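You operate a simulated robot arm through the tools that you are given. There is no shell and no other tool.

Carry out the task below with a simulated two-armed robot. There is one attempt and no reset: what you move stays moved.

Task
Try the blower: pay out the reel, light on, Run, then Stop.
Fine: reel crank a quarter turn to level before the run and back up after; light stays on.

It is judged by the outcome, as a careful person would: the job done as asked, and still so three seconds after it is handed in. It fails if anything else is knocked over, pushed out of place, dropped, spilled or broken.

Robot
Two 7-joint arms with fingered hands on one trunk that stands fixed in place. Base frame: the origin is at the foot of the trunk, x ahead of it, y to its left, z up. Lengths are in mm, angles in degrees, forces in N, time in s.
The left shoulder is at [60, 138, 947], the right one opposite. With the tool pointing down near the work surface each hand reaches from about 300 to 640 mm from the base axis, measured 20 degrees to its own side. Payload 4 kg a hand.
The TCP of each hand is the grasp point between the finger pads, 36 mm short of the fingertips. In the tool frame z runs along the fingers and y along their closing line. Largest opening 120 mm; the body of the gripper starts 42 mm behind the TCP. The gripper is a hand of 5 fingers: y runs from the thumb to the fingers, the wrist lies at [-15, -109, -200] in the tool frame.
Orientation is that of the tool frame in the base frame, as a unit quaternion [w, x, y, z]. With the fingers straight down and the wrist toward the robot, the tool's x, y and z point along [0, 1, 0], [1, 0, 0] and [0, 0, -1] of the base frame.

Tools
- The arms move only by the tool send_rows. It takes "left_targets", "right_targets" or both (then of equal length, played together; a hand with none holds still); each is a list of rows, each a list of 6 numbers: the shift along the tool's x, y, z in mm, then the turn, a rotation vector about the tool's x, y, z in degrees. In form: [[tx, ty, tz, ax, ay, az], ...]. A call has 1 to 20 rows; each row shifts and turns the commanded pose from where the row before left it, along the tool's axes as they then stand. Each row takes 0.2 s and may step no farther than 50 mm and 8.6 degrees from the row before; otherwise, the whole call is refused. Where a pose cannot be reached the arm comes as near as it can. A force on the tool above 40 N (or 10 N above the force at the start of the call, whichever is more), or a blocked arm, ends the call early, and 0.2 s more pass. In this call time passes only in rows, and 0.2 s behind the last. The reply holds the time, the measured pose of the TCP, the force on the tool along the base axes, the opening and the grip force, in the units named above and with some noise, with the torque about the TCP (base axes, N m) and any sound that the robot's microphone picked up.
- Cameras (640 x 400 px; columns grow to the right, rows downward): "scene" is now at [55.7, 3.2, 1585.6]; the picture's right is [0.05, -1.00, 0.00], its down [-0.61, -0.03, -0.79] and it looks along [0.79, 0.04, -0.62] (base axes); focal length 325 px, centre (320, 200). "left" rides on the left gripper at [-69, -79, -131] in its tool frame; the picture's right is [-0.78, -0.29, 0.55], its down [0.55, -0.73, 0.40] and it looks along [0.29, 0.61, 0.74] (tool axes); focal length 222 px, centre (320, 200). "right" rides on the right gripper at [69, -79, -131] in its tool frame; the picture's right is [-0.79, 0.29, -0.55], its down [-0.55, -0.74, 0.40] and it looks along [-0.29, 0.61, 0.74] (tool axes); focal length 222 px, centre (320, 200). There is no depth. A picture from a camera that has moved, and an enlarged one, comes with that camera's place and axes in the base frame and with its lens.
- grab_frame(camera): a new picture of that camera. It takes no simulated time.
- lift_body(by): slides the trunk up (or, below 0, down) by that many mm; the arms and the scene camera ride with it, the base frame stays. It gives what a move gives, with no picture.
- curl_fingers(index, middle, ring, little, thumb_bend, thumb_turn, hand): sets how far each is bent, from 0 (flat) to 1 (curled in); at 0.3 the hand is open as for a grip, at 0.7 the pads meet at the TCP. One left out holds its place. A second passes; each finger stops where it meets its share of the squeeze, and holds until it gets a number again. It is the only way to open and close the hand. It gives what a move gives, with no picture; readings hold the bend of each and the force on index, middle, ring, little, thumb and palm. thumb_turn goes from beside the hand (0) to across from the fingers (1), as for a grip.
- pan_tilt(pan, tilt): turns the head with the scene camera to pan (to the left, within 86 degrees either way) and tilt (down, from -29 to 69), counted from straight ahead of the robot. It gives what a move gives.
- close_up(camera, box): a new picture of the part [left, top, right, bottom] of that camera's present view, enlarged. It takes no simulated time.
- sign_off(): hands the job in; it is judged then, once.

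Places have to be worked out from the pictures, the camera data and where the tool is seen. Open the grippers and draw the arms clear of the work before you hand the job in, unless the task says otherwise.

The tools are called after "Emit:" as a command line: name --argument value ..., lists and objects as JSON in quotes. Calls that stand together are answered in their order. send_rows: Moves the arms, as the interface text tells. Its arguments: {"type":"object","properties":{"left_targets":{"type":"array","items":{"type":"array","items":{"type":"number"}}},"right_targets":{"type":"array","items":{"type":"array","items":{"type":"number"}}}},"required":[]} The other tools are called the same way: lift_body (by) slides the trunk up or down; curl_fingers (index, middle, ring, little, thumb_bend, thumb_turn, hand) moves the fingers one by one; pan_tilt (pan, tilt) turns the head that bears the scene camera; grab_frame (camera) takes a picture; close_up (camera, box) takes an enlarged picture of a part of a camera's view; sign_off () hands the job in.

At the start:

```text
clock: 0.0
left_ee_pos: [486.3, 43.7, 1309.8]
left_ee_rot: [0.0, 0.707, 0.707, 0.001]
left_wrist_force: [-0.5, -0.1, -0.6]
left_torque: [0.01, 0.05, -0.01]
left_finger_gap: 119.6
left_grip_force: 0.1
left_shape: jaw
left_bend: [0.3, 0.3, 0.3, 0.3, 0.3, 0.97]
left_finger forces: [0.0, 0.1, 0.1, 0.0, 0.0, 0.0]
right_ee_pos: [394.8, -288.8, 1271.5]
right_ee_rot: [0.0, 0.707, 0.707, -0.001]
right_wrist_force: [-0.2, -0.9, 1.0]
right_torque: [0.04, 0.0, -0.05]
right_finger_gap: 119.8
right_grip_force: 0.1
right_shape: jaw
right_bend: [0.3, 0.3, 0.3, 0.3, 0.3, 0.97]
right_finger forces: [0.0, 0.0, 0.0, 0.0, 0.0, 0.1]
trunk travel left (down, up): [-525.0, 65.0]
head pan, tilt: [2.9, 38.0]
```

scene: 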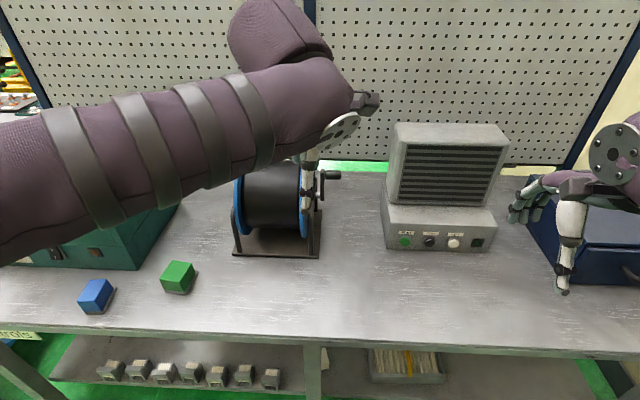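
right: 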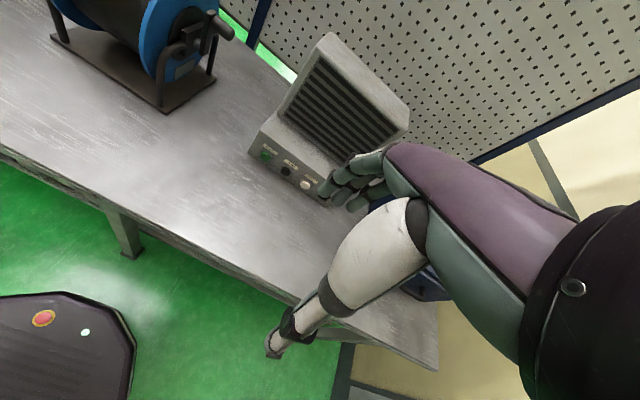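
left: 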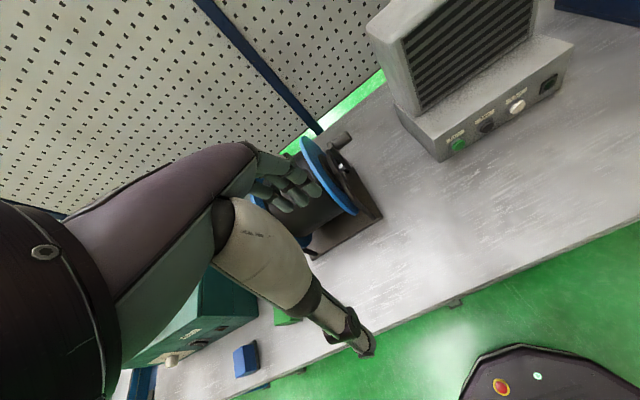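

I can see a bench with a cable reel (crank on its right side), a blower box with small buttons, and other items. I'll look closer at the blower panel and the reel before moving anything.

Emit:
close_up --camera "scene" --box '[370, 110, 530, 260]'

Emit:
close_up --camera "scene" --box '[220, 140, 360, 270]'

Emit:
close_up --camera "right" --box '[220, 110, 380, 220]'

Emit:
close_up --camera "left" --box '[380, 40, 600, 180]'

Emit:
close_up --camera "right" --box '[40, 0, 260, 130]'

```text
2.67 times, centred on (450, 185) of scene
camera zoom: at [55.7, 3.2, 1585.6], right [0.05, -1.0, 0.0], down [-0.61, -0.03, -0.79], along [0.79, 0.04, -0.62], focal length 867 px, centre (-27, 240)
```

zoom: 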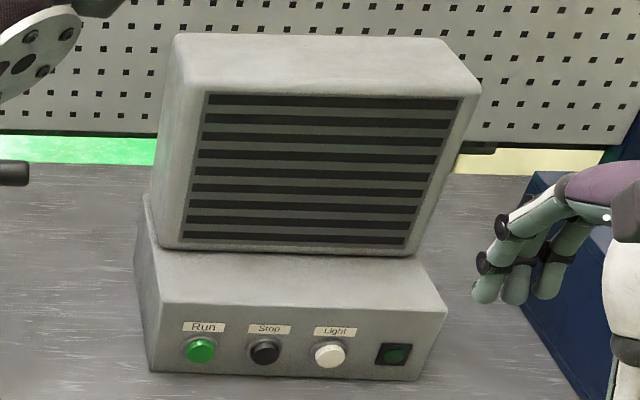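

```text
3.08 times, centred on (290, 205) of scene
camera zoom: at [55.7, 3.2, 1585.6], right [0.05, -1.0, 0.0], down [-0.61, -0.03, -0.79], along [0.79, 0.04, -0.62], focal length 1000 px, centre (412, 185)
```

zoom: 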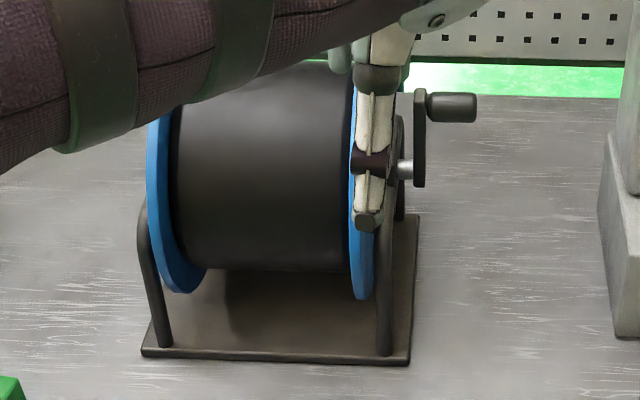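

```text
3.64 times, centred on (300, 165) of right
camera zoom: at [316.0, -219.4, 1402.8], right [0.29, -0.79, 0.55], down [-0.74, -0.55, -0.4], along [0.61, -0.29, -0.74], focal length 808 px, centre (393, 327)
```

zoom: 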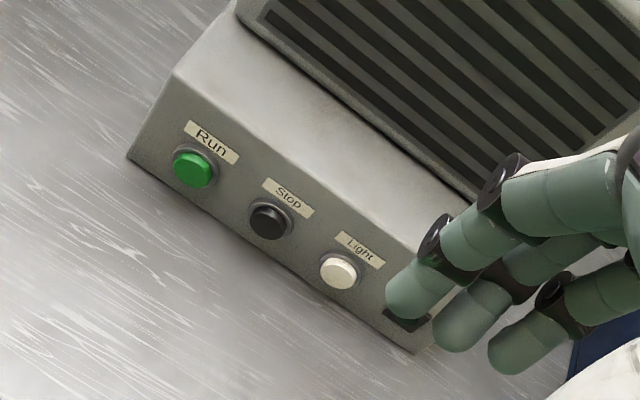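

```text
2.86 times, centred on (490, 110) of left
camera zoom: at [406.6, -25.3, 1441.3], right [-0.29, -0.78, -0.55], down [-0.73, 0.55, -0.4], along [0.61, 0.29, -0.74], focal length 635 px, centre (-166, 457)
```

zoom: 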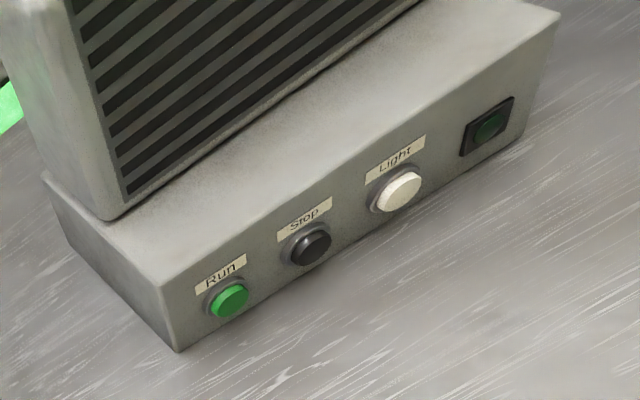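

```text
2.91 times, centred on (150, 65) of right
camera zoom: at [316.0, -219.4, 1402.8], right [0.29, -0.79, 0.55], down [-0.74, -0.55, -0.4], along [0.61, -0.29, -0.74], focal length 646 px, centre (814, 593)
```

zoom: 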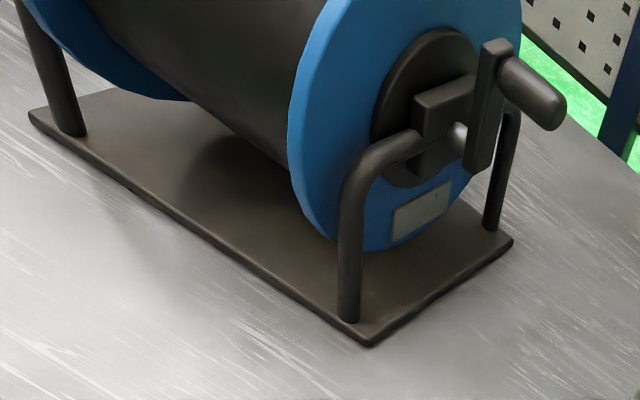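

The blower front is at about x=746 with Run, Stop and Light buttons at y≈-213, -283 and -353 and z≈899. The crank hub is near [800, 45, 1019], with its knob up at about [797, 0, 1095]. I'll move the left arm aside first, so the view clears before the trunk is lowered.

Emit:
send_rows --left_targets '[[40, -25, -4, 0, 0, 0], [40, -25, -4, 0, 0, 0], [40, -25, -4, 0, 0, 0], [40, -25, -4, 0, 0, 0], [40, -25, -4, 0, 0, 0]]' --right_targets '[[0, -10, 0, 0, 0, 0], [0, -10, 0, 0, 0, 0], [0, -10, 0, 0, 0, 0], [0, -10, 0, 0, 0, 0], [0, -10, 0, 0, 0, 0]]'

```text
clock: 1.2
left_ee_pos: [357.6, 245.0, 1330.7]
left_ee_rot: [0.0, 0.708, 0.706, 0.001]
left_wrist_force: [-0.3, -0.8, -0.4]
left_torque: [0.0, 0.0, 0.0]
left_finger_gap: 119.7
left_grip_force: 0.1
left_shape: jaw
left_bend: [0.3, 0.3, 0.3, 0.3, 0.3, 0.97]
left_finger forces: [0.0, 0.1, 0.0, 0.0, 0.0, 0.0]
right_ee_pos: [341.5, -287.8, 1271.2]
right_ee_rot: [0.001, 0.707, 0.707, -0.001]
right_wrist_force: [0.1, -0.3, 0.3]
right_torque: [0.0, 0.02, -0.01]
right_finger_gap: 119.5
right_grip_force: 0.1
right_shape: jaw
right_bend: [0.3, 0.3, 0.3, 0.3, 0.3, 0.97]
right_finger forces: [0.0, 0.0, 0.0, 0.0, 0.1, 0.0]
trunk travel left (down, up): [-525.0, 65.0]
head pan, tilt: [2.9, 38.0]
```

Both arms moved as told. I'll take a new scene frame, with a close-up of the crank and its plate.

Emit:
grab_frame --camera "scene"

Emit:
close_up --camera "scene" --box '[220, 140, 360, 270]'

Emit:
grab_frame --camera "right"

```text
taken
camera scene: at [54.2, 4.0, 1585.6], right [0.05, -1.0, 0.0], down [-0.61, -0.03, -0.79], along [0.79, 0.04, -0.61], focal length 325 px, centre (320, 200)
```

scene: 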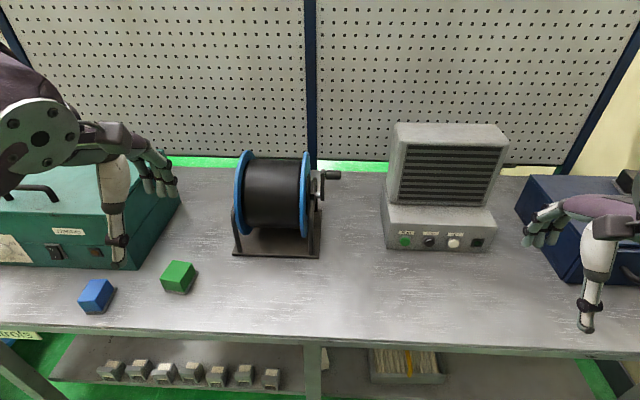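

```text
3.08 times, centred on (290, 205) of scene
camera zoom: at [54.2, 4.0, 1585.6], right [0.05, -1.0, 0.0], down [-0.61, -0.03, -0.79], along [0.79, 0.04, -0.61], focal length 1000 px, centre (412, 185)
```

zoom: 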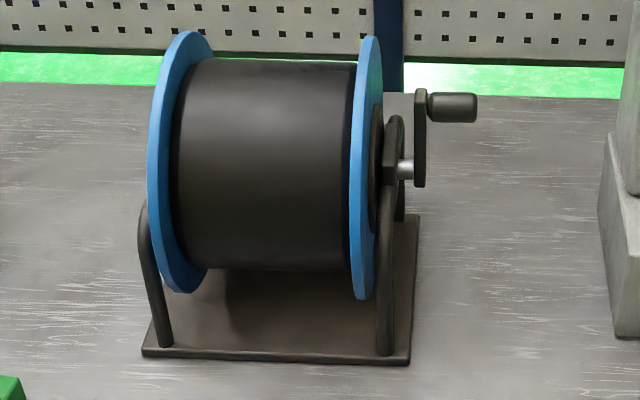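

```text
taken
camera right: at [263.7, -219.1, 1402.7], right [0.29, -0.78, 0.55], down [-0.73, -0.55, -0.4], along [0.61, -0.29, -0.74], focal length 222 px, centre (320, 200)
```

right: 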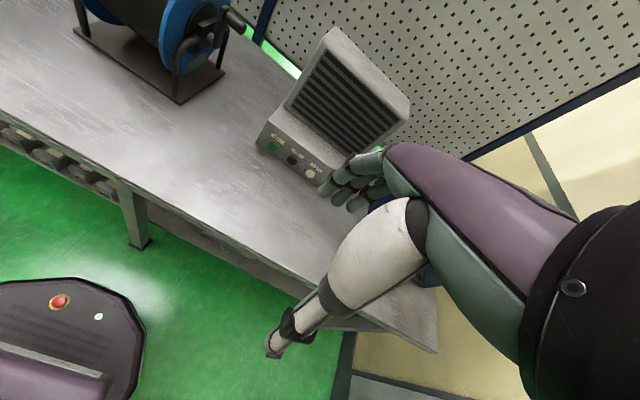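

The view is clear and nothing was disturbed. I'll lower the trunk by 200 mm; both hands are still well in front of and above the table edge.

Emit:
lift_body --by -200

Emit:
grab_frame --camera "scene"

Emit:
grab_frame --camera "right"

Emit:
grab_frame --camera "left"

```text
clock: 3.4
left_ee_pos: [361.3, 245.5, 1130.5]
left_ee_rot: [0.0, 0.707, 0.707, 0.0]
left_wrist_force: [0.7, 0.1, -0.4]
left_torque: [0.01, 0.01, -0.03]
left_finger_gap: 119.8
left_grip_force: 0.0
left_shape: jaw
left_bend: [0.3, 0.3, 0.3, 0.3, 0.3, 0.97]
left_finger forces: [0.0, 0.0, 0.0, 0.0, 0.0, 0.0]
right_ee_pos: [342.6, -288.6, 1071.1]
right_ee_rot: [0.0, 0.707, 0.707, 0.001]
right_wrist_force: [-0.3, 0.9, 0.5]
right_torque: [0.0, 0.01, -0.01]
right_finger_gap: 119.6
right_grip_force: 0.1
right_shape: jaw
right_bend: [0.3, 0.3, 0.3, 0.3, 0.3, 0.97]
right_finger forces: [0.0, 0.0, 0.0, 0.1, 0.0, 0.1]
trunk travel left (down, up): [-325.0, 265.0]
head pan, tilt: [2.9, 38.0]
```

```text
taken
camera scene: at [55.6, 3.3, 1385.6], right [0.05, -1.0, 0.0], down [-0.61, -0.03, -0.79], along [0.79, 0.04, -0.62], focal length 325 px, centre (320, 200)
```

scene: 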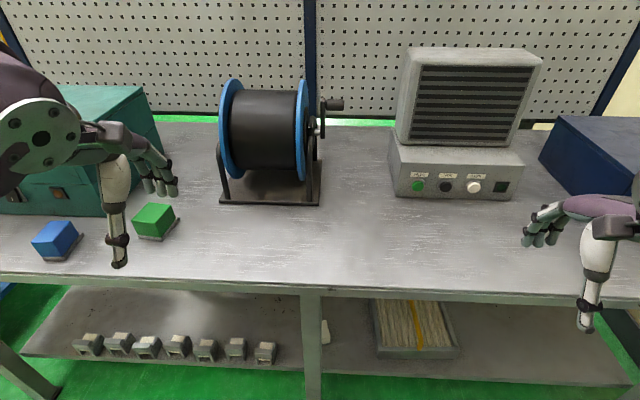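

```text
taken
camera right: at [265.3, -219.7, 1202.2], right [0.29, -0.78, 0.55], down [-0.74, -0.55, -0.4], along [0.61, -0.29, -0.74], focal length 222 px, centre (320, 200)
```

right: 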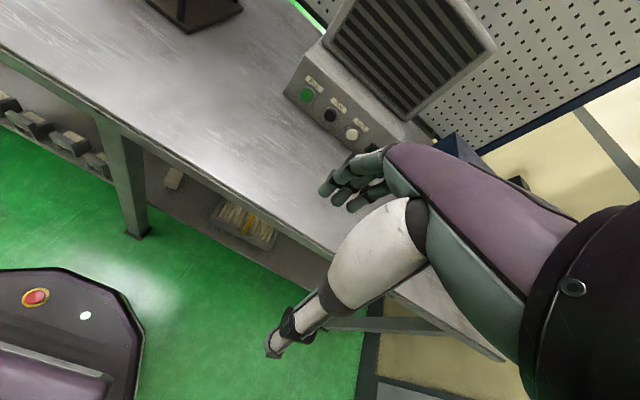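

```text
taken
camera left: at [280.9, 175.9, 1260.7], right [-0.29, -0.78, -0.55], down [-0.73, 0.55, -0.4], along [0.61, 0.29, -0.74], focal length 222 px, centre (320, 200)
```

left: 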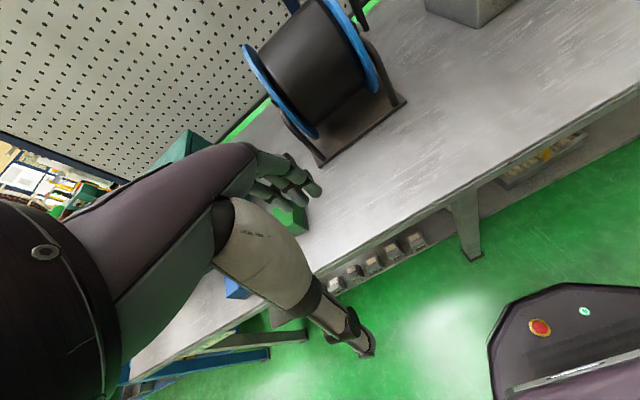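

I want to see how the right hand looks pointing, so I'll extend the index and curl the others in free air. Then I'll look from the scene and wrist cameras.

Emit:
curl_fingers --hand "right" --index 0.2 --middle 1 --ring 1 --little 1 --thumb_bend 0.9 --thumb_turn 0.5

Emit:
close_up --camera "scene" --box '[480, 130, 640, 350]'

Emit:
grab_frame --camera "right"

```text
clock: 4.4
left_ee_pos: [361.0, 244.6, 1130.1]
left_ee_rot: [0.0, 0.707, 0.707, 0.0]
left_wrist_force: [0.4, 0.2, 0.2]
left_torque: [-0.02, -0.01, -0.02]
left_finger_gap: 120.0
left_grip_force: 0.0
left_shape: jaw
left_bend: [0.3, 0.3, 0.3, 0.3, 0.3, 0.97]
left_finger forces: [0.0, 0.0, 0.0, 0.0, 0.1, 0.0]
right_ee_pos: [342.9, -289.4, 1070.2]
right_ee_rot: [0.001, 0.707, 0.708, 0.0]
right_wrist_force: [-0.1, -0.1, -0.3]
right_torque: [-0.03, -0.02, 0.02]
right_finger_gap: 58.7
right_grip_force: 0.1
right_shape: fingers
right_bend: [0.2, 1.0, 1.0, 1.0, 0.9, 0.51]
right_finger forces: [0.0, 0.0, 0.1, 0.0, 0.0, 0.0]
trunk travel left (down, up): [-325.0, 265.0]
head pan, tilt: [2.9, 38.0]
```

```text
1.82 times, centred on (560, 240) of scene
camera zoom: at [55.6, 3.3, 1385.6], right [0.05, -1.0, 0.0], down [-0.61, -0.03, -0.79], along [0.79, 0.04, -0.62], focal length 591 px, centre (-116, 127)
```

zoom: 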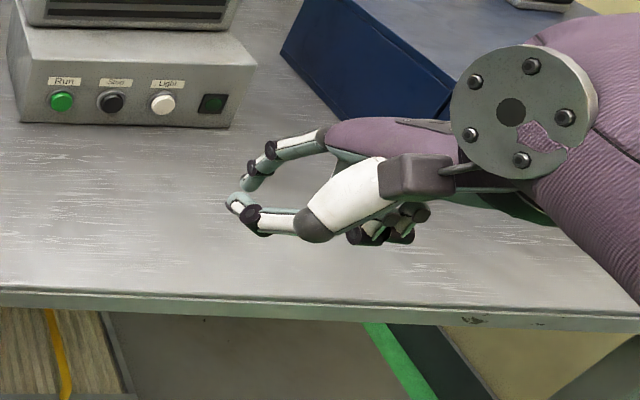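

```text
taken
camera right: at [265.3, -219.7, 1202.1], right [0.29, -0.78, 0.55], down [-0.74, -0.55, -0.4], along [0.61, -0.29, -0.74], focal length 222 px, centre (320, 200)
```

right: 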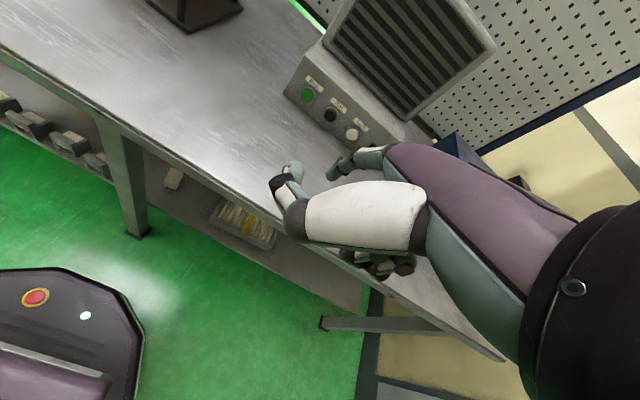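

The thumb sits right in front of the index. I'll straighten the index fully and tuck the thumb across the palm, then look again.

Emit:
curl_fingers --hand "right" --index 0 --middle 1 --ring 1 --little 1 --thumb_bend 1 --thumb_turn 1

Emit:
close_up --camera "scene" --box '[480, 130, 640, 350]'

Emit:
grab_frame --camera "right"

```text
clock: 5.4
left_ee_pos: [360.3, 244.5, 1130.2]
left_ee_rot: [0.001, 0.707, 0.707, 0.0]
left_wrist_force: [0.4, 0.1, 0.3]
left_torque: [-0.02, 0.01, 0.04]
left_finger_gap: 119.5
left_grip_force: 0.0
left_shape: jaw
left_bend: [0.3, 0.3, 0.3, 0.3, 0.3, 0.97]
left_finger forces: [0.0, 0.1, 0.0, 0.0, 0.0, 0.0]
right_ee_pos: [344.0, -288.2, 1071.2]
right_ee_rot: [0.0, 0.707, 0.707, 0.0]
right_wrist_force: [0.3, -0.1, -0.3]
right_torque: [0.02, 0.02, -0.03]
right_finger_gap: 60.7
right_grip_force: 0.0
right_shape: fingers
right_bend: [0.0, 1.0, 1.0, 1.0, 1.0, 1.0]
right_finger forces: [0.1, 0.0, 0.1, 0.1, 0.1, 0.1]
trunk travel left (down, up): [-325.0, 265.0]
head pan, tilt: [2.9, 38.0]
```

```text
1.82 times, centred on (560, 240) of scene
camera zoom: at [55.6, 3.3, 1385.6], right [0.05, -1.0, 0.0], down [-0.61, -0.03, -0.79], along [0.79, 0.04, -0.62], focal length 591 px, centre (-116, 127)
```

zoom: 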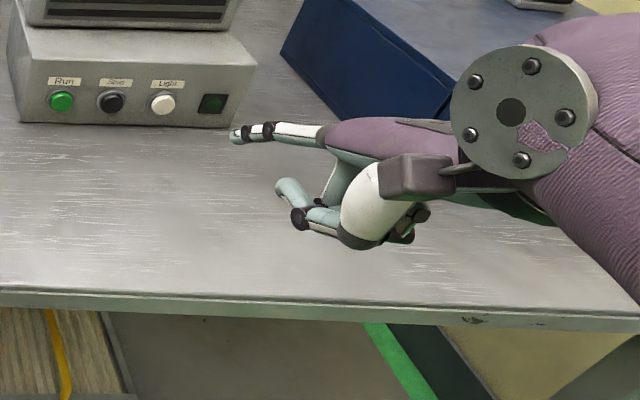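

```text
taken
camera right: at [265.3, -219.7, 1202.1], right [0.29, -0.78, 0.55], down [-0.74, -0.55, -0.4], along [0.61, -0.29, -0.74], focal length 222 px, centre (320, 200)
```

right: 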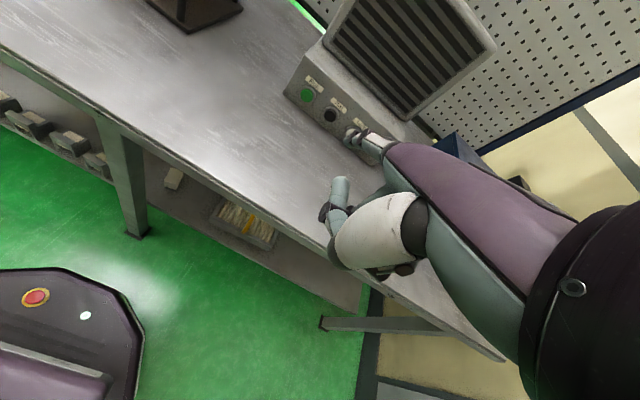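

With the index straight its tip is at about [14, 119, 0] in the tool frame, pointing about 38° below level. That suits the buttons later. Now I'll reopen the right hand for gripping and lower the trunk another 100 mm, with both hands still clear of the table.

Emit:
curl_fingers --hand "right" --index 0.3 --middle 0.3 --ring 0.3 --little 0.3 --thumb_bend 0.3 --thumb_turn 0.97

Emit:
lift_body --by -100

```text
clock: 6.4
left_ee_pos: [361.3, 245.6, 1129.5]
left_ee_rot: [0.0, 0.707, 0.707, 0.0]
left_wrist_force: [-1.2, 0.4, -0.7]
left_torque: [-0.02, 0.0, -0.03]
left_finger_gap: 119.6
left_grip_force: 0.1
left_shape: jaw
left_bend: [0.3, 0.3, 0.3, 0.3, 0.3, 0.97]
left_finger forces: [0.0, 0.0, 0.0, 0.0, 0.0, 0.0]
right_ee_pos: [345.0, -289.7, 1070.7]
right_ee_rot: [0.0, 0.707, 0.707, 0.0]
right_wrist_force: [0.3, -0.1, -0.8]
right_torque: [0.01, 0.01, 0.01]
right_finger_gap: 119.8
right_grip_force: 0.1
right_shape: fingers
right_bend: [0.3, 0.3, 0.3, 0.3, 0.3, 0.94]
right_finger forces: [0.0, 0.1, 0.1, 0.0, 0.1, 0.0]
trunk travel left (down, up): [-325.0, 265.0]
head pan, tilt: [2.9, 38.0]
```

```text
clock: 7.7
left_ee_pos: [360.0, 245.5, 1029.7]
left_ee_rot: [0.0, 0.707, 0.707, -0.001]
left_wrist_force: [0.0, 0.1, -0.2]
left_torque: [0.02, 0.01, -0.01]
left_finger_gap: 119.8
left_grip_force: 0.1
left_shape: jaw
left_bend: [0.3, 0.3, 0.3, 0.3, 0.3, 0.97]
left_finger forces: [0.0, 0.0, 0.0, 0.1, 0.0, 0.1]
right_ee_pos: [343.4, -287.8, 970.4]
right_ee_rot: [0.0, 0.708, 0.706, 0.0]
right_wrist_force: [0.7, 0.2, -0.3]
right_torque: [0.0, -0.01, 0.03]
right_finger_gap: 119.7
right_grip_force: 0.1
right_shape: fingers
right_bend: [0.3, 0.3, 0.3, 0.3, 0.3, 0.94]
right_finger forces: [0.0, 0.1, 0.0, 0.0, 0.0, 0.0]
trunk travel left (down, up): [-225.0, 365.0]
head pan, tilt: [2.9, 38.0]
```

The trunk is down 300 mm in total. I'll raise the right hand, bring it forward and left, then pitch it up 45° so it points forward and down, and look at the crank from nearby.

Emit:
send_rows --right_targets '[[0, 0, -40, 0, 0, 0], [0, 0, -40, 0, 0, 0], [0, 0, -40, 0, 0, 0], [0, 0, -40, 0, 0, 0], [0, 0, -40, 0, 0, 0], [34, 30, 0, 0, 0, 0], [34, 30, 0, 0, 0, 0], [34, 30, 0, 0, 0, 0], [34, 30, 0, 0, 0, 0], [0, 30, 0, 0, 0, 0], [0, 0, 0, -7.5, 0, 0], [0, 0, 0, -7.5, 0, 0], [0, 0, 0, -7.5, 0, 0], [0, 0, 0, -7.5, 0, 0], [0, 0, 0, -7.5, 0, 0], [0, 0, 0, -7.5, 0, 0]]'

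Emit:
pan_tilt --pan 0 --tilt 22

Emit:
grab_frame --camera "scene"

Emit:
grab_frame --camera "right"

```text
clock: 11.1
left_ee_pos: [360.1, 245.4, 1030.5]
left_ee_rot: [-0.001, 0.707, 0.707, 0.0]
left_wrist_force: [-0.2, 0.3, 0.6]
left_torque: [0.01, -0.02, -0.02]
left_finger_gap: 119.6
left_grip_force: 0.0
left_shape: jaw
left_bend: [0.3, 0.3, 0.3, 0.3, 0.3, 0.97]
left_finger forces: [0.1, 0.0, 0.1, 0.0, 0.0, 0.1]
right_ee_pos: [493.0, -153.0, 1171.1]
right_ee_rot: [0.271, 0.653, 0.653, 0.271]
right_wrist_force: [-0.2, 0.4, -0.4]
right_torque: [0.02, 0.0, 0.01]
right_finger_gap: 119.5
right_grip_force: 0.1
right_shape: fingers
right_bend: [0.3, 0.3, 0.3, 0.3, 0.3, 0.94]
right_finger forces: [0.0, 0.1, 0.0, 0.1, 0.0, 0.0]
trunk travel left (down, up): [-225.0, 365.0]
head pan, tilt: [2.9, 38.0]
```

```text
clock: 11.9
left_ee_pos: [361.1, 245.2, 1029.9]
left_ee_rot: [0.001, 0.707, 0.707, 0.0]
left_wrist_force: [-0.1, -1.0, -0.3]
left_torque: [0.04, 0.01, -0.01]
left_finger_gap: 119.7
left_grip_force: 0.1
left_shape: jaw
left_bend: [0.3, 0.3, 0.3, 0.3, 0.3, 0.97]
left_finger forces: [0.0, 0.0, 0.0, 0.0, 0.0, 0.0]
right_ee_pos: [493.3, -152.7, 1171.5]
right_ee_rot: [0.27, 0.653, 0.654, 0.271]
right_wrist_force: [-0.5, 0.0, 0.0]
right_torque: [0.03, 0.0, 0.03]
right_finger_gap: 119.7
right_grip_force: 0.0
right_shape: fingers
right_bend: [0.3, 0.3, 0.3, 0.3, 0.3, 0.94]
right_finger forces: [0.1, 0.0, 0.0, 0.0, 0.0, 0.0]
trunk travel left (down, up): [-225.0, 365.0]
head pan, tilt: [0.0, 22.0]
```

```text
taken
camera scene: at [62.2, -1.1, 1310.6], right [0.0, -1.0, 0.0], down [-0.38, 0.0, -0.93], along [0.93, 0.0, -0.38], focal length 325 px, centre (320, 200)
```

scene: 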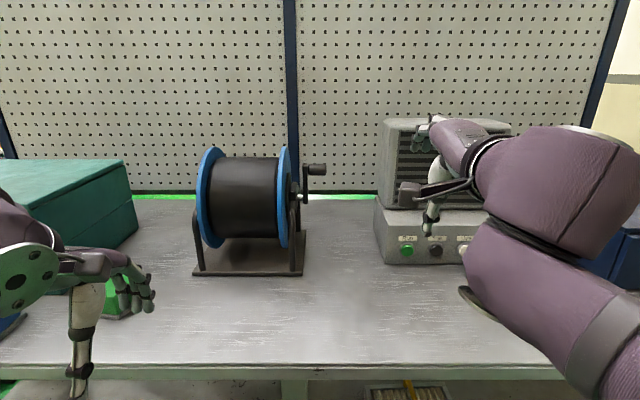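

```text
taken
camera right: at [345.8, -83.9, 1208.1], right [-0.18, -0.78, 0.59], down [-0.24, -0.55, -0.8], along [0.95, -0.29, -0.09], focal length 222 px, centre (320, 200)
```

right: 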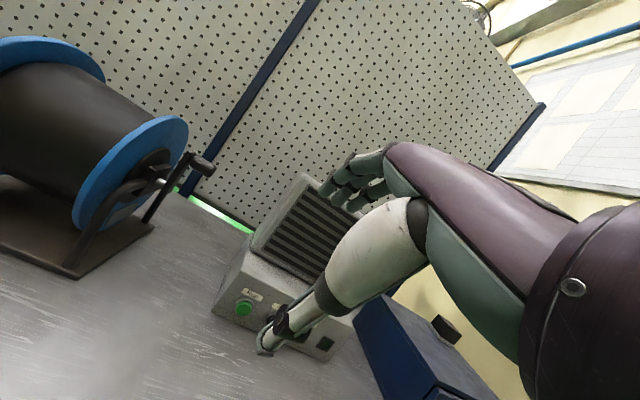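

Both cameras now see the crank. I'll enlarge it in each to measure the knob and arm and look for any marking on the plate.

Emit:
close_up --camera "scene" --box '[260, 140, 350, 280]'

Emit:
close_up --camera "right" --box '[60, 100, 240, 280]'

Emit:
close_up --camera "right" --box '[240, 120, 440, 370]'

```text
2.86 times, centred on (305, 210) of scene
camera zoom: at [62.2, -1.1, 1310.6], right [0.0, -1.0, 0.0], down [-0.38, 0.0, -0.93], along [0.93, 0.0, -0.38], focal length 928 px, centre (363, 171)
```

zoom: 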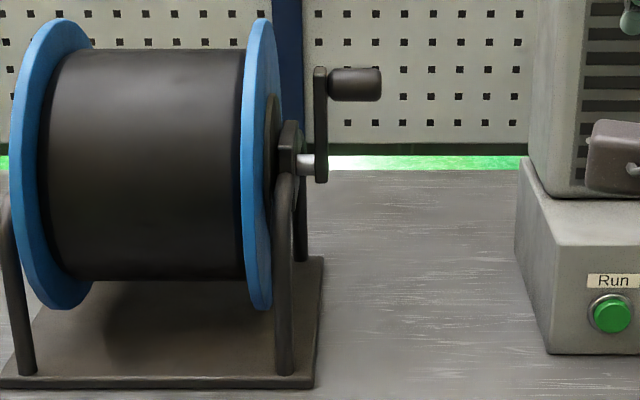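

```text
2.22 times, centred on (150, 190) of right
camera zoom: at [345.8, -83.9, 1208.1], right [-0.18, -0.78, 0.59], down [-0.24, -0.55, -0.8], along [0.95, -0.29, -0.09], focal length 494 px, centre (698, 222)
```

zoom: 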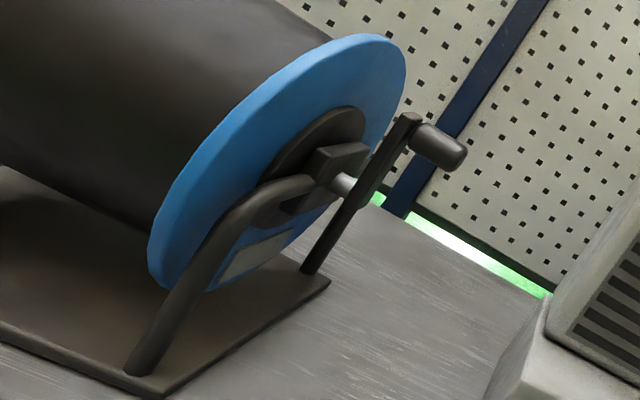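

```text
1.60 times, centred on (340, 245) of right
camera zoom: at [345.8, -83.9, 1208.1], right [-0.18, -0.78, 0.59], down [-0.24, -0.55, -0.8], along [0.95, -0.29, -0.09], focal length 355 px, centre (288, 128)
```

zoom: 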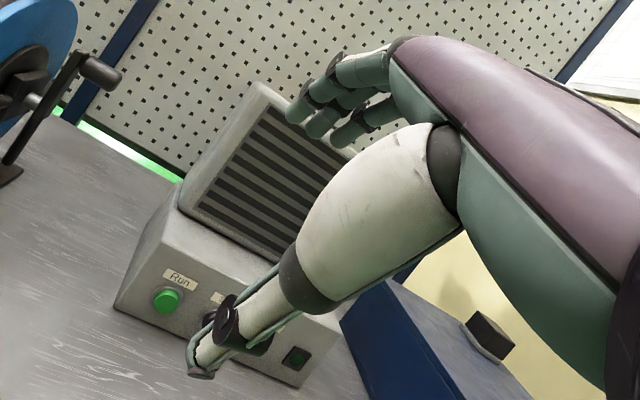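

The knob is about 27 mm across and runs from y≈26 to -15, centred at about [804, 5, 1091]. The hub is at z≈1019 and the crank radius is about 72. The plate shows no direction mark. I'll bring the open hand to a stand-off in front of and above the knob, and check.

Emit:
send_rows --right_targets '[[28, 24, 18, 0, 0, 0], [28, 24, 18, 0, 0, 0], [28, 24, 18, 0, 0, 0], [28, 24, 18, 0, 0, 0], [28, 24, 18, 0, 0, 0], [5, 24, 20, 0, 0, 0]]'

Emit:
grab_frame --camera "scene"

Emit:
grab_frame --camera "right"

Emit:
grab_frame --camera "left"

```text
clock: 13.3
left_ee_pos: [361.8, 245.3, 1029.4]
left_ee_rot: [0.0, 0.707, 0.707, 0.0]
left_wrist_force: [-0.3, 0.3, 0.3]
left_torque: [-0.01, -0.02, -0.03]
left_finger_gap: 119.9
left_grip_force: 0.1
left_shape: jaw
left_bend: [0.3, 0.3, 0.3, 0.3, 0.3, 0.97]
left_finger forces: [0.0, 0.0, 0.1, 0.0, 0.0, 0.0]
right_ee_pos: [673.0, -5.9, 1194.4]
right_ee_rot: [0.27, 0.653, 0.654, 0.27]
right_wrist_force: [-0.5, 0.4, 0.3]
right_torque: [-0.01, 0.03, 0.01]
right_finger_gap: 119.8
right_grip_force: 0.2
right_shape: fingers
right_bend: [0.3, 0.3, 0.3, 0.3, 0.3, 0.94]
right_finger forces: [0.0, 0.1, 0.0, 0.0, 0.1, 0.0]
trunk travel left (down, up): [-225.0, 365.0]
head pan, tilt: [0.0, 22.0]
```

```text
taken
camera scene: at [62.4, -0.9, 1310.7], right [0.0, -1.0, 0.0], down [-0.37, 0.0, -0.93], along [0.93, 0.0, -0.37], focal length 325 px, centre (320, 200)
```

scene: 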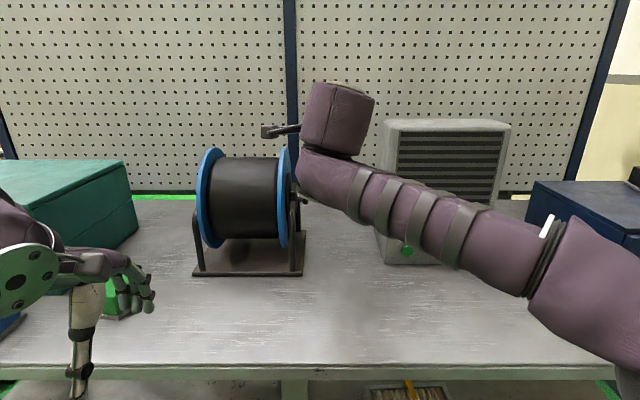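

```text
taken
camera right: at [525.6, 63.5, 1231.5], right [-0.18, -0.78, 0.59], down [-0.24, -0.55, -0.8], along [0.95, -0.29, -0.09], focal length 222 px, centre (320, 200)
```

right: 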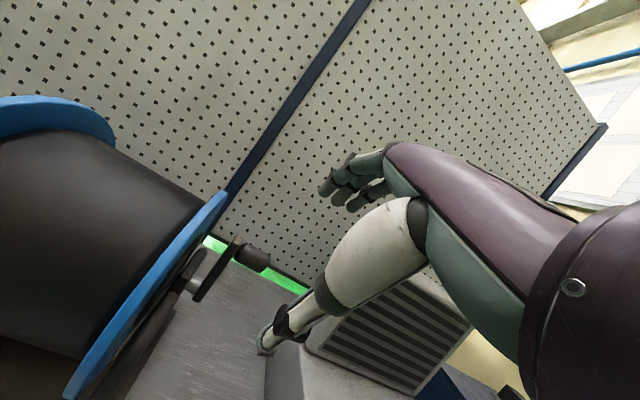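

```text
taken
camera left: at [281.1, 176.1, 1160.5], right [-0.29, -0.78, -0.55], down [-0.73, 0.55, -0.4], along [0.61, 0.29, -0.74], focal length 222 px, centre (320, 200)
```

left: 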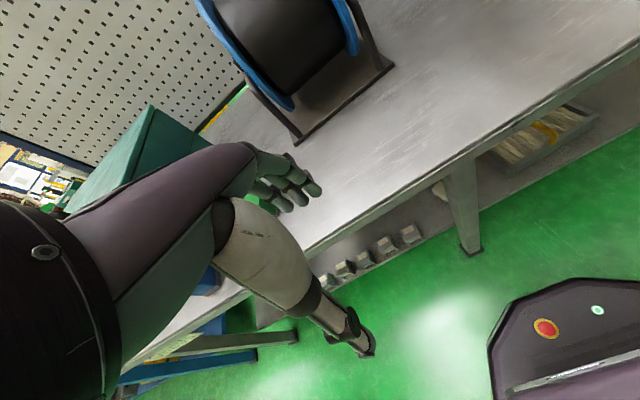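

The forearm now blocks the scene camera's view of the crank, but the right wrist camera sees it. I'll enlarge that view to refine the knob position from this second viewpoint.

Emit:
close_up --camera "right" --box '[170, 210, 330, 360]'

Emit:
close_up --camera "right" --box '[230, 130, 430, 360]'

Emit:
close_up --camera "scene" --box '[230, 60, 400, 230]'

```text
2.67 times, centred on (250, 285) of right
camera zoom: at [525.6, 63.5, 1231.5], right [-0.18, -0.78, 0.59], down [-0.24, -0.55, -0.8], along [0.95, -0.29, -0.09], focal length 592 px, centre (507, -27)
```

zoom: 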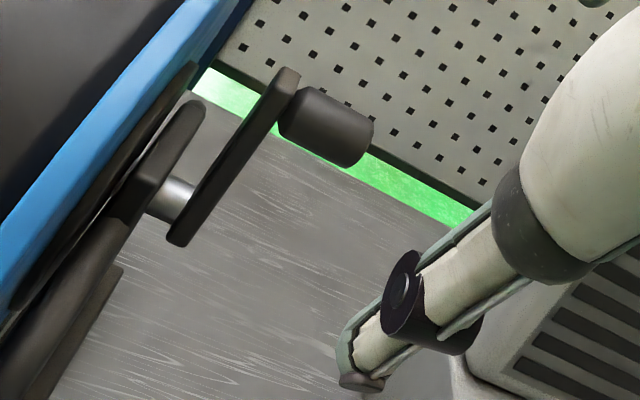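

```text
1.74 times, centred on (330, 245) of right
camera zoom: at [525.6, 63.5, 1231.5], right [-0.18, -0.78, 0.59], down [-0.24, -0.55, -0.8], along [0.95, -0.29, -0.09], focal length 386 px, centre (303, 122)
```

zoom: 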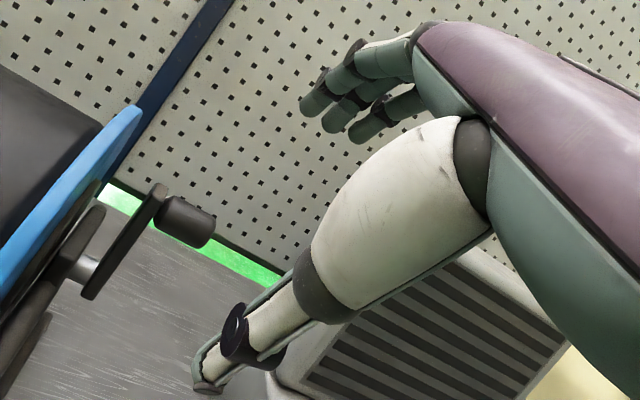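

```text
2.35 times, centred on (315, 145) of scene
camera zoom: at [62.4, -0.9, 1310.7], right [0.0, -1.0, 0.0], down [-0.37, 0.0, -0.93], along [0.93, 0.0, -0.37], focal length 765 px, centre (332, 329)
```

zoom: 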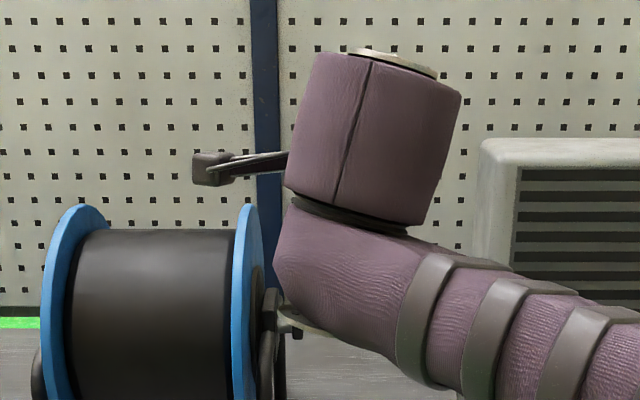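

From two wrist-camera views the knob axis is at x≈800, z≈1092, spanning y≈-13 to 27, and the hub is at z≈1021. I'll line up with it (TCP y≈0), then advance along the tool axis, stopping about 40 mm short to check.

Emit:
send_rows --right_targets '[[6, 18, 0, 0, 0, 0], [0, 0, 25, 0, 0, 0], [0, 0, 25, 0, 0, 0], [0, 0, 25, 0, 0, 0], [0, 0, 25, 0, 0, 0], [0, 0, 20, 0, 0, 0]]'

Emit:
grab_frame --camera "right"

Emit:
close_up --camera "right" --box '[200, 130, 430, 380]'

Emit:
grab_frame --camera "scene"

```text
clock: 14.7
left_ee_pos: [361.4, 245.4, 1030.5]
left_ee_rot: [0.0, 0.707, 0.707, 0.0]
left_wrist_force: [0.4, 0.2, -0.3]
left_torque: [-0.03, 0.0, -0.01]
left_finger_gap: 119.7
left_grip_force: 0.1
left_shape: jaw
left_bend: [0.3, 0.3, 0.3, 0.3, 0.3, 0.97]
left_finger forces: [0.0, 0.0, 0.0, 0.1, 0.0, 0.0]
right_ee_pos: [770.5, -1.0, 1122.6]
right_ee_rot: [0.271, 0.654, 0.653, 0.27]
right_wrist_force: [-0.4, -0.2, 0.0]
right_torque: [0.0, 0.02, 0.02]
right_finger_gap: 119.7
right_grip_force: 0.0
right_shape: fingers
right_bend: [0.3, 0.3, 0.3, 0.3, 0.3, 0.94]
right_finger forces: [0.0, 0.0, 0.0, 0.1, 0.0, 0.0]
trunk travel left (down, up): [-225.0, 365.0]
head pan, tilt: [0.0, 22.0]
```

```text
taken
camera right: at [623.1, 68.3, 1160.2], right [-0.18, -0.78, 0.59], down [-0.24, -0.55, -0.8], along [0.95, -0.29, -0.09], focal length 222 px, centre (320, 200)
```

right: 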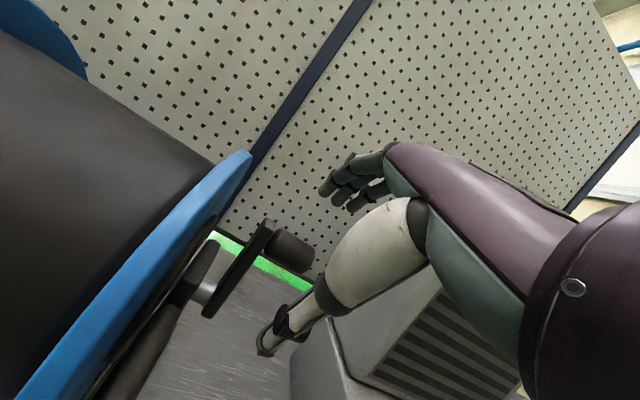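

```text
1.60 times, centred on (315, 255) of right
camera zoom: at [623.1, 68.3, 1160.2], right [-0.18, -0.78, 0.59], down [-0.24, -0.55, -0.8], along [0.95, -0.29, -0.09], focal length 355 px, centre (328, 112)
```

zoom: 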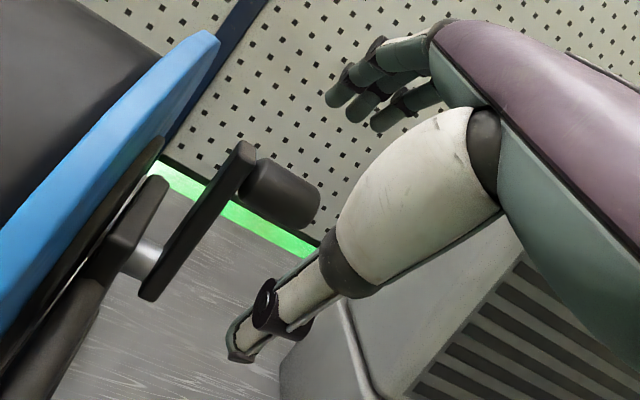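

```text
taken
camera scene: at [62.4, -1.0, 1310.7], right [0.0, -1.0, 0.0], down [-0.37, 0.0, -0.93], along [0.93, 0.0, -0.37], focal length 325 px, centre (320, 200)
```

scene: 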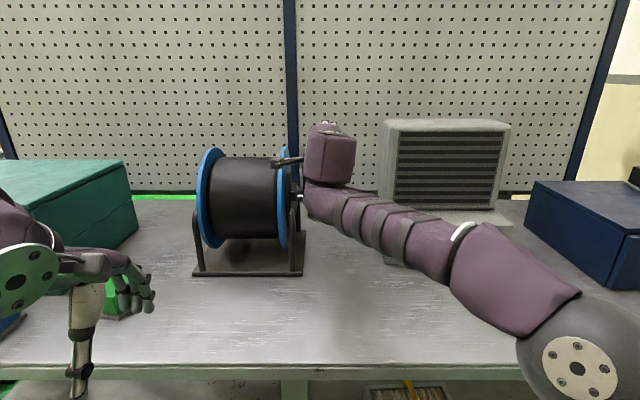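

The TCP is at [770, -1, 1123] and the knob lies straight ahead along the tool axis, about 42 mm away between thumb and fingers. I'll advance those last 42 mm slowly.

Emit:
send_rows --right_targets '[[0, 0, 12, 0, 0, 0], [0, 0, 12, 0, 0, 0], [0, 0, 10, 0, 0, 0], [0, 0, 8, 0, 0, 0]]'

Emit:
grab_frame --camera "right"

Emit:
close_up --camera "right" --box '[200, 130, 430, 380]'

```text
clock: 15.7
left_ee_pos: [360.5, 245.5, 1029.6]
left_ee_rot: [0.0, 0.707, 0.707, 0.0]
left_wrist_force: [-0.6, 0.5, 0.1]
left_torque: [-0.03, 0.02, 0.03]
left_finger_gap: 119.8
left_grip_force: 0.1
left_shape: jaw
left_bend: [0.3, 0.3, 0.3, 0.3, 0.3, 0.97]
left_finger forces: [0.0, 0.1, 0.0, 0.0, 0.0, 0.0]
right_ee_pos: [799.1, -1.9, 1092.8]
right_ee_rot: [0.272, 0.653, 0.653, 0.27]
right_wrist_force: [-0.1, 0.4, 0.3]
right_torque: [-0.01, -0.04, -0.01]
right_finger_gap: 119.6
right_grip_force: 0.0
right_shape: fingers
right_bend: [0.3, 0.3, 0.3, 0.3, 0.3, 0.94]
right_finger forces: [0.1, 0.1, 0.0, 0.0, 0.0, 0.1]
trunk travel left (down, up): [-225.0, 365.0]
head pan, tilt: [0.0, 22.0]
```

```text
taken
camera right: at [652.5, 67.2, 1130.3], right [-0.18, -0.78, 0.59], down [-0.24, -0.55, -0.8], along [0.95, -0.29, -0.09], focal length 222 px, centre (320, 200)
```

right: 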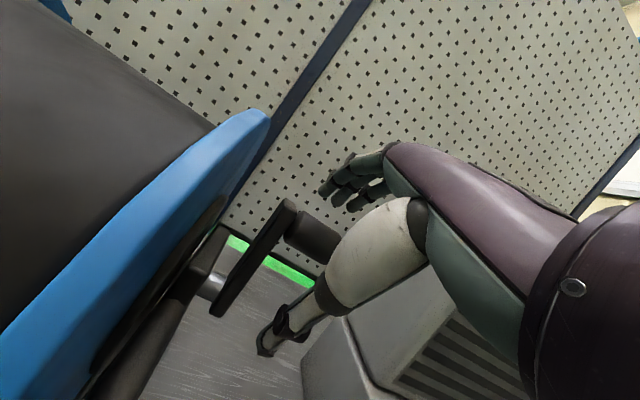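

```text
1.60 times, centred on (315, 255) of right
camera zoom: at [652.5, 67.2, 1130.3], right [-0.18, -0.78, 0.59], down [-0.24, -0.55, -0.8], along [0.95, -0.29, -0.09], focal length 355 px, centre (328, 112)
```

zoom: 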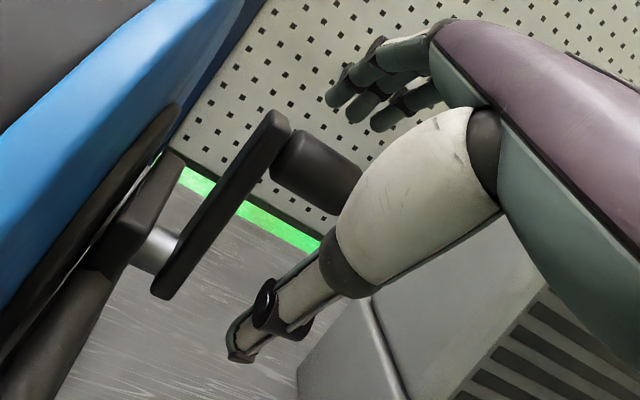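

The knob is now between thumb and fingers, with the index in line with its middle and clear of the crank arm. I'll close the index, middle and thumb onto it, leaving ring and little open.

Emit:
curl_fingers --hand "right" --index 0.58 --middle 0.58 --thumb_bend 0.58

Emit:
close_up --camera "right" --box '[200, 130, 430, 380]'

```text
clock: 16.7
left_ee_pos: [361.0, 244.6, 1029.4]
left_ee_rot: [0.0, 0.707, 0.707, 0.0]
left_wrist_force: [1.2, -0.6, 0.5]
left_torque: [0.0, 0.01, -0.01]
left_finger_gap: 119.6
left_grip_force: 0.1
left_shape: jaw
left_bend: [0.3, 0.3, 0.3, 0.3, 0.3, 0.97]
left_finger forces: [0.1, 0.0, 0.0, 0.0, 0.0, 0.0]
right_ee_pos: [799.3, -1.2, 1093.8]
right_ee_rot: [0.271, 0.654, 0.653, 0.271]
right_wrist_force: [-0.1, -0.6, -0.5]
right_torque: [0.02, 0.03, -0.03]
right_finger_gap: 39.4
right_grip_force: 0.0
right_shape: fingers
right_bend: [0.57, 0.57, 0.3, 0.3, 0.57, 0.98]
right_finger forces: [0.0, 0.1, 0.0, 0.0, 0.1, 0.0]
trunk travel left (down, up): [-225.0, 365.0]
head pan, tilt: [0.0, 22.0]
```

```text
1.60 times, centred on (315, 255) of right
camera zoom: at [652.4, 67.2, 1130.3], right [-0.18, -0.78, 0.59], down [-0.24, -0.55, -0.8], along [0.95, -0.29, -0.09], focal length 355 px, centre (328, 112)
```

zoom: 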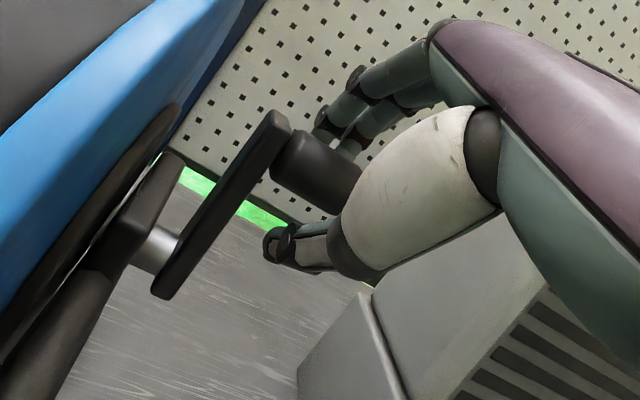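

There is no contact yet, with the gap at 39 mm around the 27 mm knob. I'll close further until the pads touch.

Emit:
curl_fingers --hand "right" --index 0.64 --middle 0.64 --thumb_bend 0.64

Emit:
close_up --camera "right" --box '[200, 130, 430, 380]'

```text
clock: 17.7
left_ee_pos: [361.7, 245.3, 1028.7]
left_ee_rot: [0.001, 0.707, 0.707, 0.0]
left_wrist_force: [-0.4, 0.2, 0.8]
left_torque: [0.02, -0.01, 0.01]
left_finger_gap: 119.7
left_grip_force: 0.0
left_shape: jaw
left_bend: [0.3, 0.3, 0.3, 0.3, 0.3, 0.97]
left_finger forces: [0.0, 0.0, 0.0, 0.1, 0.0, 0.0]
right_ee_pos: [799.2, -1.5, 1093.3]
right_ee_rot: [0.271, 0.654, 0.653, 0.27]
right_wrist_force: [-0.1, 0.2, 1.0]
right_torque: [0.01, -0.02, 0.05]
right_finger_gap: 18.7
right_grip_force: 0.0
right_shape: fingers
right_bend: [0.64, 0.64, 0.3, 0.3, 0.64, 0.99]
right_finger forces: [0.0, 0.0, 0.1, 0.0, 0.1, 0.0]
trunk travel left (down, up): [-225.0, 365.0]
head pan, tilt: [0.0, 22.0]
```

```text
1.60 times, centred on (315, 255) of right
camera zoom: at [652.4, 67.2, 1130.4], right [-0.18, -0.78, 0.59], down [-0.24, -0.55, -0.8], along [0.95, -0.29, -0.09], focal length 355 px, centre (328, 112)
```

zoom: 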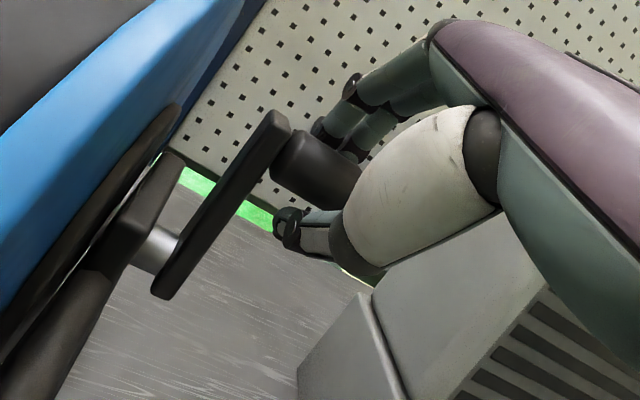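

Still no contact, though the knob lies inside the curl of the fingers. I'll keep closing until something presses on it.

Emit:
curl_fingers --hand "right" --index 0.72 --middle 0.72 --thumb_bend 0.7

Emit:
close_up --camera "right" --box '[200, 130, 430, 380]'

Emit:
close_up --camera "scene" --box '[230, 100, 400, 270]'

```text
clock: 18.7
left_ee_pos: [360.7, 243.9, 1031.0]
left_ee_rot: [-0.001, 0.706, 0.708, 0.0]
left_wrist_force: [0.2, 0.1, -0.4]
left_torque: [0.02, 0.0, 0.0]
left_finger_gap: 119.6
left_grip_force: 0.0
left_shape: jaw
left_bend: [0.3, 0.3, 0.3, 0.3, 0.3, 0.97]
left_finger forces: [0.0, 0.1, 0.0, 0.1, 0.1, 0.1]
right_ee_pos: [802.1, -1.7, 1092.7]
right_ee_rot: [0.271, 0.653, 0.653, 0.271]
right_wrist_force: [3.6, -0.7, -1.5]
right_torque: [0.02, -0.01, 0.0]
right_finger_gap: 2.5
right_grip_force: 3.6
right_shape: fingers
right_bend: [0.72, 0.71, 0.3, 0.3, 0.69, 0.99]
right_finger forces: [3.1, 1.8, 0.0, 0.0, 2.5, 0.0]
trunk travel left (down, up): [-225.0, 365.0]
head pan, tilt: [0.0, 22.0]
```

```text
1.60 times, centred on (315, 255) of right
camera zoom: at [652.9, 67.1, 1130.0], right [-0.18, -0.78, 0.59], down [-0.24, -0.55, -0.8], along [0.95, -0.29, -0.09], focal length 355 px, centre (328, 112)
```

zoom: 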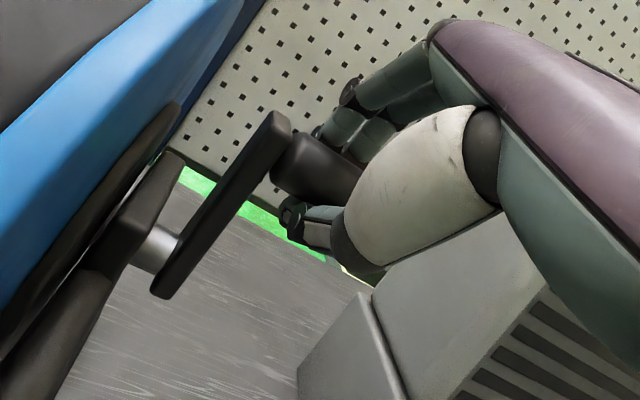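

```text
2.35 times, centred on (315, 185) of scene
camera zoom: at [62.8, -1.1, 1310.7], right [0.0, -1.0, 0.0], down [-0.38, 0.0, -0.93], along [0.93, 0.0, -0.38], focal length 765 px, centre (332, 235)
```

zoom: 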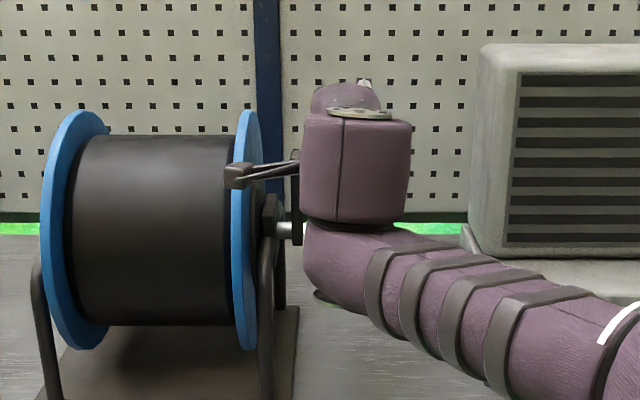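

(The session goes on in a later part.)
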